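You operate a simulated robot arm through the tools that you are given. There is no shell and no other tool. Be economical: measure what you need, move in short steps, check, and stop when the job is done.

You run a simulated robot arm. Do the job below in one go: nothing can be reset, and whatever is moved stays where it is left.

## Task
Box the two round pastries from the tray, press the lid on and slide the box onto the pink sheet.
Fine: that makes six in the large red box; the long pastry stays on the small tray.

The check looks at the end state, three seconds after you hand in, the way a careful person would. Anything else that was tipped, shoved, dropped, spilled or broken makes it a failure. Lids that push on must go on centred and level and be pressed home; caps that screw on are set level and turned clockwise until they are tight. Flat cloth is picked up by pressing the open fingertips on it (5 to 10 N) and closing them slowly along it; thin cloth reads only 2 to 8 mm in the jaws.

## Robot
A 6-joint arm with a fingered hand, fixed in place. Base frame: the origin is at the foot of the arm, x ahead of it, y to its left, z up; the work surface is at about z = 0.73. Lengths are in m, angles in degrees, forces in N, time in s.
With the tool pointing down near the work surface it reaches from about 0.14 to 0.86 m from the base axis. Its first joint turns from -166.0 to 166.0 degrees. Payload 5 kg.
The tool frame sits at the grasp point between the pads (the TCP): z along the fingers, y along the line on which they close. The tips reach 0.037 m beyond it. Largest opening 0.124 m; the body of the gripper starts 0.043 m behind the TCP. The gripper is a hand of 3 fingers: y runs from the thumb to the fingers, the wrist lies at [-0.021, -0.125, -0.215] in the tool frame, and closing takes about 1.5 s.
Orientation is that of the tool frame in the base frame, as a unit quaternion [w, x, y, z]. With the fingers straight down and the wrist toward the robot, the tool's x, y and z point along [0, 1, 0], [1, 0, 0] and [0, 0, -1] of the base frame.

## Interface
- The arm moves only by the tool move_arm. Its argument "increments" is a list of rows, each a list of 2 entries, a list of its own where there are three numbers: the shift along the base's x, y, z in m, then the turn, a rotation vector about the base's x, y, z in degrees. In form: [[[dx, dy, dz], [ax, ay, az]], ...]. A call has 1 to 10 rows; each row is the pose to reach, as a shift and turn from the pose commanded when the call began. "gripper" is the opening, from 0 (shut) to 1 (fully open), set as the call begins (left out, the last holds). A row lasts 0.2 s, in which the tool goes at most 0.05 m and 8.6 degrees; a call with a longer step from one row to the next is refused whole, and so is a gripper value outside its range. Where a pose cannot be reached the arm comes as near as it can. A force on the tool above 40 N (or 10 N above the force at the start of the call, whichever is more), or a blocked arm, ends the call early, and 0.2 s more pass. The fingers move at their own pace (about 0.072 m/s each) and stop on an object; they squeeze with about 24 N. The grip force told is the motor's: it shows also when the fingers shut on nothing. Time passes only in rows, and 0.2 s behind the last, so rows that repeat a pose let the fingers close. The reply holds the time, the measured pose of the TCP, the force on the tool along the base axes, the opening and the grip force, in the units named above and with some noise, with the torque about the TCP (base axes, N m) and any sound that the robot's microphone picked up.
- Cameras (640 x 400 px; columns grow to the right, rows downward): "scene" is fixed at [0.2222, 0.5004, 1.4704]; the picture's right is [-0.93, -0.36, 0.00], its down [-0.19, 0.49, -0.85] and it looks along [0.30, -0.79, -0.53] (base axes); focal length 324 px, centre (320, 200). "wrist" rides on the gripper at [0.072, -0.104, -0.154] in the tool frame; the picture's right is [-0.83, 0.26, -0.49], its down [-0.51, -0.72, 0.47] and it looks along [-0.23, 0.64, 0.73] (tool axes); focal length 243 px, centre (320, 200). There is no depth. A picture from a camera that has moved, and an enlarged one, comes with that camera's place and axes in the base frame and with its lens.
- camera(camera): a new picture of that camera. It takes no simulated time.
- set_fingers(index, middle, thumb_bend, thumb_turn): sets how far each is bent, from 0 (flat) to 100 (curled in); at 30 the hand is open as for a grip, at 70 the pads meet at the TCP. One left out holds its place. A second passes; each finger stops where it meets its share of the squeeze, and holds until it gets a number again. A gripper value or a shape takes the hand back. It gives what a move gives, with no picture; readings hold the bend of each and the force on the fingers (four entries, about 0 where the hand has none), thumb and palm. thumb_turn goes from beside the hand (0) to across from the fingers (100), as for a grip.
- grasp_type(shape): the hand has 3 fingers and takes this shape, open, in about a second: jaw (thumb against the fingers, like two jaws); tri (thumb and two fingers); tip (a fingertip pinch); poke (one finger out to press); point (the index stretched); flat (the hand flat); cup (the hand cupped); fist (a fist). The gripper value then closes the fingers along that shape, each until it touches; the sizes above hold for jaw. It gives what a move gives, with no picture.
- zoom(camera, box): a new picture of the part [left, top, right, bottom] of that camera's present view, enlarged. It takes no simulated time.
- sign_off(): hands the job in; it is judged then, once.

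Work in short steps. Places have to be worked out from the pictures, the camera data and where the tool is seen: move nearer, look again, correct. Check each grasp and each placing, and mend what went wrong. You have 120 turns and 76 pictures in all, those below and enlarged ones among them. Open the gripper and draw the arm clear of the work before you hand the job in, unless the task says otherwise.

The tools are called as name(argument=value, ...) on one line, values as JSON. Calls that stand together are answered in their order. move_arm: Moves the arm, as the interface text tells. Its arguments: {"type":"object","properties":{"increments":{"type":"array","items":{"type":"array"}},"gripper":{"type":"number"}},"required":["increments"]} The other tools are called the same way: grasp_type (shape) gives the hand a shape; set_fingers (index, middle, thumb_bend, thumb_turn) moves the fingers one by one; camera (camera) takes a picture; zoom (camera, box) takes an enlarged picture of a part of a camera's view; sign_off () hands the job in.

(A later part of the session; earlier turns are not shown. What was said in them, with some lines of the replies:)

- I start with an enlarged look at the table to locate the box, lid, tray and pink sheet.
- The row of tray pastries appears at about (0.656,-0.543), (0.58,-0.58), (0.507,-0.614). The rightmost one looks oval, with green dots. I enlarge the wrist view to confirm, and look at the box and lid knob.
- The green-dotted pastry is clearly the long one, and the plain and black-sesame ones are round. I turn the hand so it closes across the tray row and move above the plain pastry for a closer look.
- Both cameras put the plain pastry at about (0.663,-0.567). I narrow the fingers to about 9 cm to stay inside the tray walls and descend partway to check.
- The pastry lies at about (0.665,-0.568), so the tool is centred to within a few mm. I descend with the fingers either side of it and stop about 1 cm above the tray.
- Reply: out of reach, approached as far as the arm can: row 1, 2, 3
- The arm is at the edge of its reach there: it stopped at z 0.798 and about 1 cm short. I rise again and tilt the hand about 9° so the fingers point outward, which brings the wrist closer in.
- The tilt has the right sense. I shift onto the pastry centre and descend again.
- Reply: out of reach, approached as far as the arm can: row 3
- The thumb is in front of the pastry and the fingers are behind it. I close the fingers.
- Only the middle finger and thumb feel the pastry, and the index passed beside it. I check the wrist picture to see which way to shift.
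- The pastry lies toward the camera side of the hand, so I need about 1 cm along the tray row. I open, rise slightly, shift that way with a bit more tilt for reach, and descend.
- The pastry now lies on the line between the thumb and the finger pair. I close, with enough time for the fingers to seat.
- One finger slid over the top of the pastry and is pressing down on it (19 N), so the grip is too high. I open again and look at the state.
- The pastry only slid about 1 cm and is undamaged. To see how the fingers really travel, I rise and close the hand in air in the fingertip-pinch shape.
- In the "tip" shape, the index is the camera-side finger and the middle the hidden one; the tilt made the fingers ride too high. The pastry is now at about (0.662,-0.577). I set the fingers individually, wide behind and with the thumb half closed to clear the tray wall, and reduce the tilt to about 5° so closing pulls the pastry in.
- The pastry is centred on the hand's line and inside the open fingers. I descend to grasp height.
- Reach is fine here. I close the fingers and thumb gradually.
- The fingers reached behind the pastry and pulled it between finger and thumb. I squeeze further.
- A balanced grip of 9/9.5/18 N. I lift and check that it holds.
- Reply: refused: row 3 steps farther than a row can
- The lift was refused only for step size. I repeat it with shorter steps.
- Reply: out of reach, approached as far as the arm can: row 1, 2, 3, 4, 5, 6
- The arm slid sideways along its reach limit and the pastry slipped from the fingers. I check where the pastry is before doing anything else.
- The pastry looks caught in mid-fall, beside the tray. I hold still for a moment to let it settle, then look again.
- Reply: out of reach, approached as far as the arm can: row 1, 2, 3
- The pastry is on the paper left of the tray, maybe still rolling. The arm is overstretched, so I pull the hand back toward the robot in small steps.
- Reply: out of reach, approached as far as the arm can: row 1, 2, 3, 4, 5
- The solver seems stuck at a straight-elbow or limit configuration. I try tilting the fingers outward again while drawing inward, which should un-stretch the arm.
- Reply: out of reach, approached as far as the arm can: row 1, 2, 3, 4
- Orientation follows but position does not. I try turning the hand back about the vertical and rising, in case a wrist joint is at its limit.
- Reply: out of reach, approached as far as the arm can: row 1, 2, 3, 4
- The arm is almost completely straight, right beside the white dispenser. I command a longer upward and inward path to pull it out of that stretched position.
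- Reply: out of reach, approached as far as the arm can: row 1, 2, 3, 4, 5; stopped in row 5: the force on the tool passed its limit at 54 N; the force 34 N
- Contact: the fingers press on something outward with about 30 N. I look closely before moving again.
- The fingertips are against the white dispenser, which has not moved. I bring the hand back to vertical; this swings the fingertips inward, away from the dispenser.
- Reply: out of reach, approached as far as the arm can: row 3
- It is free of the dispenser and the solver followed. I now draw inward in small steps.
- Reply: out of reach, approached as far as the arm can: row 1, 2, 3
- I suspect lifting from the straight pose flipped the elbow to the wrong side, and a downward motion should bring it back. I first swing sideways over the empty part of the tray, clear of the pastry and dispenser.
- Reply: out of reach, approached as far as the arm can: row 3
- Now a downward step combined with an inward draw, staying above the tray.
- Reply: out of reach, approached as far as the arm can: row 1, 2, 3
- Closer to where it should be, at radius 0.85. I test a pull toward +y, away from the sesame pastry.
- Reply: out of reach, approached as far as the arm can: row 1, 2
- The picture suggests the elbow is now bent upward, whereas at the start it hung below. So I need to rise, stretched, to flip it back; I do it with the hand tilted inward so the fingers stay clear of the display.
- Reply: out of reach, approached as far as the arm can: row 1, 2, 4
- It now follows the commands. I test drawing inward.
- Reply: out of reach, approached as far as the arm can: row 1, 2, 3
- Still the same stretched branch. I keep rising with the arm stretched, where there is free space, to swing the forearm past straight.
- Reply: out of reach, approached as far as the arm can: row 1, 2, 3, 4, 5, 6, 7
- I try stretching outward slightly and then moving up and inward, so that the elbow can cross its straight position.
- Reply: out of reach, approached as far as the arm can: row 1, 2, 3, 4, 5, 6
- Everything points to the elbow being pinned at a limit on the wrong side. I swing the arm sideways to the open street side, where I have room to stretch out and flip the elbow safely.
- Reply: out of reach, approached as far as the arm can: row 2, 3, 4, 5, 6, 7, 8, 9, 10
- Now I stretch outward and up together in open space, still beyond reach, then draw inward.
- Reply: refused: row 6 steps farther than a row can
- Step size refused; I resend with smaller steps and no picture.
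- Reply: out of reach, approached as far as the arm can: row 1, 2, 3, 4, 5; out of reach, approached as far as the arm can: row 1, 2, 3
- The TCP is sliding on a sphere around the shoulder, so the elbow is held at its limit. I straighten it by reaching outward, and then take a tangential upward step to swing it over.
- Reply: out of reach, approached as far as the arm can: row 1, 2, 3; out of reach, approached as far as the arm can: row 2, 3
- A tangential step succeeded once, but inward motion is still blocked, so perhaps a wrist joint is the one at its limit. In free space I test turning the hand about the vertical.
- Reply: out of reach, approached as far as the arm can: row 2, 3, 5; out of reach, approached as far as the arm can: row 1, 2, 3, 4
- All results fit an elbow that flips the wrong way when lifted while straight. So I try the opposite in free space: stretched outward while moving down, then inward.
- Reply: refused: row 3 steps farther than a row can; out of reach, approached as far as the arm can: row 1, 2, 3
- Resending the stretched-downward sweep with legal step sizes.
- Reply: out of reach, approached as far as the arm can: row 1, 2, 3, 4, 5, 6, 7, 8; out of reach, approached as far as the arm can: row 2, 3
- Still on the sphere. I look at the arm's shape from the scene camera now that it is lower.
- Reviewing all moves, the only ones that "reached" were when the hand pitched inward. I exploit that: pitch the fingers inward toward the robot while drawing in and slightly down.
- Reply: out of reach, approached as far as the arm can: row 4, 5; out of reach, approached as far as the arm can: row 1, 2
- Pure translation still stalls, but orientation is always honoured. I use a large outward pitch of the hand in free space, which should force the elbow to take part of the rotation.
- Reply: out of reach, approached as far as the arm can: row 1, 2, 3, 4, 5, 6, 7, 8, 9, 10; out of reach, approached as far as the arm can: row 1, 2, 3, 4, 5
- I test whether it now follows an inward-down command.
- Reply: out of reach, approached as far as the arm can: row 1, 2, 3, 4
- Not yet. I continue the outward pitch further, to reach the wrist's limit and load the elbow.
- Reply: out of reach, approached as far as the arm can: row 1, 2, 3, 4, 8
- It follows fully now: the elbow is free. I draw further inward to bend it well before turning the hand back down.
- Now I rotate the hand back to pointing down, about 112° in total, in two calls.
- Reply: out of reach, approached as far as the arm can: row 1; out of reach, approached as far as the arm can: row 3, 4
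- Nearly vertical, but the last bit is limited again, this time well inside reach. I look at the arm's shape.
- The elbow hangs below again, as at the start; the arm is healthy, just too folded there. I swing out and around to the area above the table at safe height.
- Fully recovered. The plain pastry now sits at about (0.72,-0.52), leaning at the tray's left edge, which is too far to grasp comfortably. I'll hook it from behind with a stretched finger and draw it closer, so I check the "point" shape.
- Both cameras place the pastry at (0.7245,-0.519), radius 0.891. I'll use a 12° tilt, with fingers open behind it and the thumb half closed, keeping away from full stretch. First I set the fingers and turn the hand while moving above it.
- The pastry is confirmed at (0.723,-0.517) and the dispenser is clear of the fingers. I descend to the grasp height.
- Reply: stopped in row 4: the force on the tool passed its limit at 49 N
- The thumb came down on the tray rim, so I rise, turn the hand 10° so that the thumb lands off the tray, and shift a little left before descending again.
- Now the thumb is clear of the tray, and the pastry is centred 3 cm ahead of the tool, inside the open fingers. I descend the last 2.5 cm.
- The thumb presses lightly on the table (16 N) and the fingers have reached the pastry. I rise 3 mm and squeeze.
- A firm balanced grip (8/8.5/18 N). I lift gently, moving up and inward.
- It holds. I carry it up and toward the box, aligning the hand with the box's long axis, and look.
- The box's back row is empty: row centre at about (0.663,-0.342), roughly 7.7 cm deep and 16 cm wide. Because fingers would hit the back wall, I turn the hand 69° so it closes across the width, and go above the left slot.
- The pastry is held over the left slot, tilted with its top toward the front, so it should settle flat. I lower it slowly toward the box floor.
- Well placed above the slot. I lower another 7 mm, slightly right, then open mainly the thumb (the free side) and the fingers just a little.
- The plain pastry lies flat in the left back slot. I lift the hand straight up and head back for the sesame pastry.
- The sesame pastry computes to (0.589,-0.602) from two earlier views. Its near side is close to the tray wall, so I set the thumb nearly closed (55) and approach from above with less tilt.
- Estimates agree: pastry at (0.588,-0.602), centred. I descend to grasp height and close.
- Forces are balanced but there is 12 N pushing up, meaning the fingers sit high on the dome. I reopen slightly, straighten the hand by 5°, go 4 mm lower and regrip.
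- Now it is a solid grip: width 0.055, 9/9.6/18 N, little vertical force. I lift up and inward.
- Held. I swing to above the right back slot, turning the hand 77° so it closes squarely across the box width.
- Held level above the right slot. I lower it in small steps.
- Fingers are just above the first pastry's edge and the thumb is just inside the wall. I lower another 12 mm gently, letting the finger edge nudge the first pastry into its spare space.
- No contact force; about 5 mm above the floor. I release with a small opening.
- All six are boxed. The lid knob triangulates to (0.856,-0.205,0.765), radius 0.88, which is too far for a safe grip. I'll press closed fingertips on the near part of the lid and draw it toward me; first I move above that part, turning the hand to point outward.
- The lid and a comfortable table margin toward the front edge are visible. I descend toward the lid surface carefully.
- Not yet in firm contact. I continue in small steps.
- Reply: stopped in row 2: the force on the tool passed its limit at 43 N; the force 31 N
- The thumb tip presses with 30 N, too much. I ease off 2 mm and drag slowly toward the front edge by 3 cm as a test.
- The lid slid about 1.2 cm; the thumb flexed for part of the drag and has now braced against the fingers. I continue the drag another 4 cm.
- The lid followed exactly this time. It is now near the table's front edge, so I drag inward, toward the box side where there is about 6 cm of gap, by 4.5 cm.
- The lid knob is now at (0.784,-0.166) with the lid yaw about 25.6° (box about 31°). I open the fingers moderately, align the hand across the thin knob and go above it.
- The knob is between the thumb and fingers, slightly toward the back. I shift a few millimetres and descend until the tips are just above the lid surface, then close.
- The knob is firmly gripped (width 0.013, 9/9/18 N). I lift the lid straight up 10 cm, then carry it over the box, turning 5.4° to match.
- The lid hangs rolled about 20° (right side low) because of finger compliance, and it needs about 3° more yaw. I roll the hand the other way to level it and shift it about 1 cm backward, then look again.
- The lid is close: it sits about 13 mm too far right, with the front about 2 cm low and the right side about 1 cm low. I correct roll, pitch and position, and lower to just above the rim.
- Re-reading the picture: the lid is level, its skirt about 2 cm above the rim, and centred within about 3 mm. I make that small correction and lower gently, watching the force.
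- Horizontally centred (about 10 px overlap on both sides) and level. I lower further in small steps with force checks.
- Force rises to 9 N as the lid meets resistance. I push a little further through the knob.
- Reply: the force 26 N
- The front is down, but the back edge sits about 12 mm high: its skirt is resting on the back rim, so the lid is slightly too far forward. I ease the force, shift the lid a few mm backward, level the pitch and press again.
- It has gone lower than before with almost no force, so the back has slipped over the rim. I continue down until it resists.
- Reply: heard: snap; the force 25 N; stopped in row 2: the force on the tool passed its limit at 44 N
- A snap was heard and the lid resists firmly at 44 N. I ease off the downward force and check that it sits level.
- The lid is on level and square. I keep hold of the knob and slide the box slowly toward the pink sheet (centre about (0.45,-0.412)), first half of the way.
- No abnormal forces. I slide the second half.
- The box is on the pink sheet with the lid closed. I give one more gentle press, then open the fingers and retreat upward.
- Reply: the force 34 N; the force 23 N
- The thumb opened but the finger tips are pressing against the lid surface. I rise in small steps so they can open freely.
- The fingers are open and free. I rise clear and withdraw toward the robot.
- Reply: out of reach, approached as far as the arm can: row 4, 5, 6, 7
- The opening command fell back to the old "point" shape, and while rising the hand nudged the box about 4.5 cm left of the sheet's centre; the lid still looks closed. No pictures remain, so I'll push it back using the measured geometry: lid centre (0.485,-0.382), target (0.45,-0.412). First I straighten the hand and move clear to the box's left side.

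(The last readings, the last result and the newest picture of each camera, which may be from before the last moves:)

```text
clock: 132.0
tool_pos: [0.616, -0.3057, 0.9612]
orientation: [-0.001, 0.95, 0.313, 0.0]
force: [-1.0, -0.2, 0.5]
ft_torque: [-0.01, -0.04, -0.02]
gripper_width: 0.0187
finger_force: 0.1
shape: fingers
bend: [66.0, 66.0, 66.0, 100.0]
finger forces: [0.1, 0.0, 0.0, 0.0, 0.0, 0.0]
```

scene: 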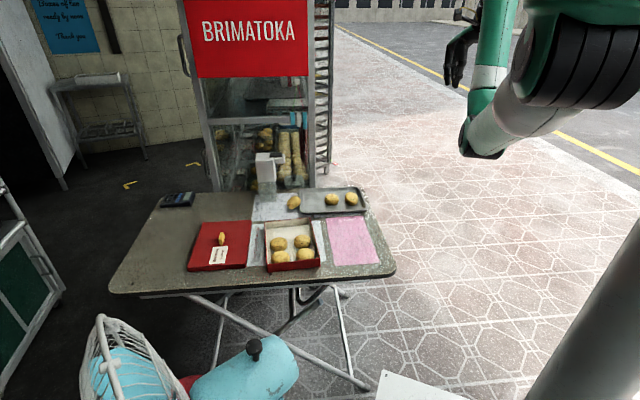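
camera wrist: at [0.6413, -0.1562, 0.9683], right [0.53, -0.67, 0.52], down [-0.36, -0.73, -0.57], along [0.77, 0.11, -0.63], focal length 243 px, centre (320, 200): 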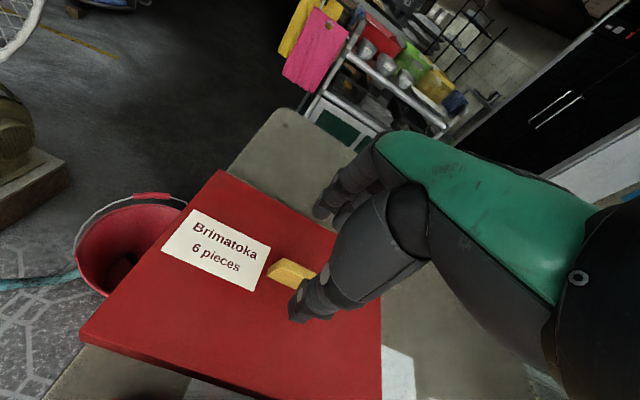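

Vertical and turned. I align the last 12° and lower beside the box's left wall to push height.

move_arm(increments=[[[0, 0, -0.04], [0, 0, -6]], [[0, 0, -0.08], [0, 0, -12]], [[0, 0, -0.12], [0, 0, -12]], [[0, 0, -0.155], [0, 0, -12]], [[0, 0, -0.172], [0, 0, -12]]])

```text
clock: 133.2
tool_pos: [0.6151, -0.3075, 0.789]
orientation: [0.0, 0.977, 0.213, 0.0]
force: [0.0, 0.6, 0.6]
ft_torque: [0.01, 0.01, 0.01]
gripper_width: 0.0184
finger_force: 0.1
shape: fingers
bend: [66.0, 66.0, 66.0, 100.0]
finger forces: [0.0, 0.1, 0.0, 0.0, 0.0, 0.1]
```

I go 8 mm lower and advance toward the wall in 1 cm steps to find contact.

move_arm(increments=[[[0, 0, -0.008], [0, 0, 0]], [[-0.009, -0.0044, -0.008], [0, 0, 0]], [[-0.018, -0.0088, -0.008], [0, 0, 0]], [[-0.0225, -0.011, -0.008], [0, 0, 0]]])

move_arm(increments=[[[-0.0045, -0.0022, 0], [0, 0, 0]], [[-0.009, -0.0044, 0], [0, 0, 0]]])

move_arm(increments=[[[-0.0045, -0.0022, 0], [0, 0, 0]], [[-0.009, -0.0044, 0], [0, 0, 0]]])

```text
clock: 134.2
tool_pos: [0.5933, -0.3176, 0.7812]
orientation: [0.0, 0.977, 0.213, 0.0]
force: [0.5, 0.1, 0.6]
ft_torque: [0.01, 0.02, 0.0]
gripper_width: 0.0187
finger_force: 0.1
shape: fingers
bend: [66.0, 66.0, 66.0, 100.0]
finger forces: [0.0, 0.0, 0.1, 0.0, 0.1, 0.0]
```

```text
clock: 134.8
tool_pos: [0.5845, -0.3214, 0.7817]
orientation: [0.0, 0.977, 0.214, 0.0]
force: [2.7, 0.7, 0.2]
ft_torque: [0.0, -0.03, 0.05]
gripper_width: 0.0186
finger_force: 1.0
shape: fingers
bend: [66.0, 66.0, 66.0, 100.0]
finger forces: [0.0, 1.8, 0.0, 0.0, 0.0, 0.1]
```

```text
clock: 135.4
tool_pos: [0.5764, -0.3248, 0.7821]
orientation: [0.0, 0.977, 0.213, 0.001]
force: [2.0, 0.6, -1.2]
ft_torque: [0.03, -0.04, 0.01]
gripper_width: 0.0183
finger_force: 1.5
shape: fingers
bend: [66.0, 66.0, 66.0, 100.0]
finger forces: [0.1, 1.6, 0.0, 0.0, 0.0, 0.0]
```

Contact is found at about TCP x 0.587, as predicted, and the box is now moving with about 2.5 N. I push the remaining 3.4 cm slowly.

move_arm(increments=[[[-0.006, -0.003, 0], [0, 0, 0]], [[-0.012, -0.006, 0], [0, 0, 0]], [[-0.018, -0.009, 0], [0, 0, 0]], [[-0.024, -0.012, 0], [0, 0, 0]], [[-0.031, -0.0155, 0], [0, 0, 0]]])

```text
clock: 136.6
tool_pos: [0.5439, -0.3414, 0.7813]
orientation: [0.0, 0.977, 0.213, -0.001]
force: [1.6, 0.7, -0.6]
ft_torque: [-0.01, -0.03, 0.04]
gripper_width: 0.0185
finger_force: 0.8
shape: fingers
bend: [66.0, 66.0, 66.0, 100.0]
finger forces: [0.0, 1.4, 0.0, 0.0, 0.1, 0.0]
```

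The box should now be centred on the sheet. I back off, rise, and go above the rear part of the lid to feel that it is fully down and level.

move_arm(increments=[[[0.027, 0.0132, 0], [0, 0, 0]], [[0.027, 0.0132, 0.04], [0, 0, 0]], [[0.027, 0.0132, 0.08], [0, 0, 0]], [[0.0, -0.025, 0.085], [0, 0, 0]], [[-0.03, -0.06, 0.085], [0, 0, 0]], [[-0.055, -0.095, 0.085], [0, 0, 0]], [[-0.066, -0.124, 0.075], [0, 0, 0]], [[-0.066, -0.124, 0.035], [0, 0, 0]]])

move_arm(increments=[[[0, 0, -0.005], [0, 0, 0]], [[0, 0, -0.01], [0, 0, 0]]])

move_arm(increments=[[[0, 0, -0.003], [0, 0, 0]], [[0, 0, -0.006], [0, 0, 0]]])

```text
clock: 138.4
tool_pos: [0.4775, -0.4649, 0.8168]
orientation: [0.001, 0.977, 0.213, 0.0]
force: [0.2, 0.0, 0.2]
ft_torque: [-0.02, 0.0, -0.02]
gripper_width: 0.0186
finger_force: 0.0
shape: fingers
bend: [66.0, 66.0, 66.0, 100.0]
finger forces: [0.0, 0.0, 0.0, 0.0, 0.0, 0.0]
```

```text
clock: 139.0
tool_pos: [0.4806, -0.467, 0.8089]
orientation: [0.003, 0.977, 0.213, 0.003]
force: [-0.9, 3.4, 24.9]
ft_torque: [0.68, 0.19, 0.03]
gripper_width: 0.0195
finger_force: 12.7
shape: fingers
bend: [66.0, 66.0, 66.0, 100.0]
finger forces: [0.3, 0.0, 0.0, 0.1, 24.5, 0.0]
```

```text
clock: 139.4
tool_pos: [0.4812, -0.4674, 0.8104]
orientation: [0.005, 0.977, 0.213, 0.004]
force: [-1.3, 1.8, 8.3]
ft_torque: [0.3, 0.09, -0.01]
gripper_width: 0.0214
finger_force: 4.5
shape: fingers
bend: [66.0, 66.0, 65.0, 100.0]
finger forces: [0.1, 0.1, 0.0, 0.0, 8.4, 0.1]
stopped in row 1: the force on the tool passed its limit at 44 N (the readings are from after the stop); the commanded pose is now the measured one
```

The rear is firm at TCP z 0.8105, with no give at 44 N. I check the front part at the same height.

move_arm(increments=[[[0, 0, 0.03], [0, 0, 0]], [[0, 0, 0.06], [0, 0, 0]], [[-0.015, 0.04, 0.06], [0, 0, 0]], [[-0.035, 0.08, 0.06], [0, 0, 0]], [[-0.059, 0.118, 0.06], [0, 0, 0]], [[-0.059, 0.118, 0.03], [0, 0, 0]], [[-0.059, 0.118, 0.006], [0, 0, 0]]])

move_arm(increments=[[[0, 0, -0.004], [0, 0, 0]], [[0, 0, -0.008], [0, 0, 0]]])

```text
clock: 141.0
tool_pos: [0.422, -0.3498, 0.8146]
orientation: [0.006, 0.977, 0.213, 0.004]
force: [-1.0, 1.7, 5.6]
ft_torque: [-0.01, -0.07, 0.03]
gripper_width: 0.0146
finger_force: 3.4
shape: fingers
bend: [69.0, 66.0, 66.0, 100.0]
finger forces: [6.3, 0.0, 0.0, 0.0, 0.1, 0.0]
```

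```text
clock: 141.6
tool_pos: [0.4224, -0.3497, 0.8087]
orientation: [0.007, 0.977, 0.213, 0.005]
force: [-4.1, 11.5, 35.5]
ft_torque: [0.61, 0.07, 0.1]
gripper_width: 0.0104
finger_force: 19.6
shape: fingers
bend: [70.0, 66.0, 67.0, 100.0]
finger forces: [13.4, 1.0, 0.0, 0.1, 25.2, 0.1]
```

The front reads firm at the same height (thumb contact near 0.809), so the lid is home and level. I rise, open the hand and draw clear.

move_arm(increments=[[[0, 0, 0.02], [0, 0, 0]], [[0, 0, 0.06], [0, 0, 0]], [[0, 0, 0.1], [0, 0, 0]], [[0.0, 0.0, 0.14], [0, 0, 0]], [[0.0, 0.0, 0.18], [0, 0, 0]], [[0.0, 0.0, 0.22], [0, 0, 0]]])

set_fingers(index=30, middle=30, thumb_bend=30)

```text
clock: 143.0
tool_pos: [0.4215, -0.35, 1.0276]
orientation: [0.005, 0.977, 0.212, 0.003]
force: [0.7, 0.1, -0.1]
ft_torque: [0.0, -0.02, 0.01]
gripper_width: 0.0184
finger_force: 0.1
shape: fingers
bend: [66.0, 66.0, 66.0, 100.0]
finger forces: [0.0, 0.1, 0.0, 0.0, 0.0, 0.0]
```

```text
clock: 144.0
tool_pos: [0.4226, -0.3498, 1.0261]
orientation: [0.005, 0.977, 0.213, 0.003]
force: [0.2, -0.5, 0.1]
ft_torque: [0.04, -0.01, 0.01]
gripper_width: 0.1281
finger_force: 0.0
shape: fingers
bend: [30.0, 30.0, 30.0, 98.0]
finger forces: [0.1, 0.0, 0.1, 0.1, 0.0, 0.0]
```

The hand is open and 0.22 m above the box. I try one last look in case a picture remains.

zoom(camera="scene", box=[220, 170, 420, 295])

```text
refused: no pictures are left
```

No pictures are left. By touch, the box moved as intended and the lid is firm and level; the hand is open and clear, so I hand in.

sign_off()

```text
The job is handed in.
```

I boxed both round pastries, making six, snapped the lid on and slid the box onto the pink sheet. The long pastry is still on the tray. I had no pictures left to check the box's final position.

- **Box position:** my hand knocked the box about 4.5 cm off the sheet's centre as I let go. I pushed it back by touch and measured positions only.
- **Lid:** I heard it snap, and pressing it front and back felt firm and level, but a finger caught something, probably the knob, on the last press and may have shifted the box slightly.
- **Plain pastry:** it slipped from the fingers onto the paper beside the tray before I picked it up and boxed it.
- **Other contact:** the fingers pressed briefly on the white dispenser and the thumb on the tray rim. Neither had moved when I looked afterwards.
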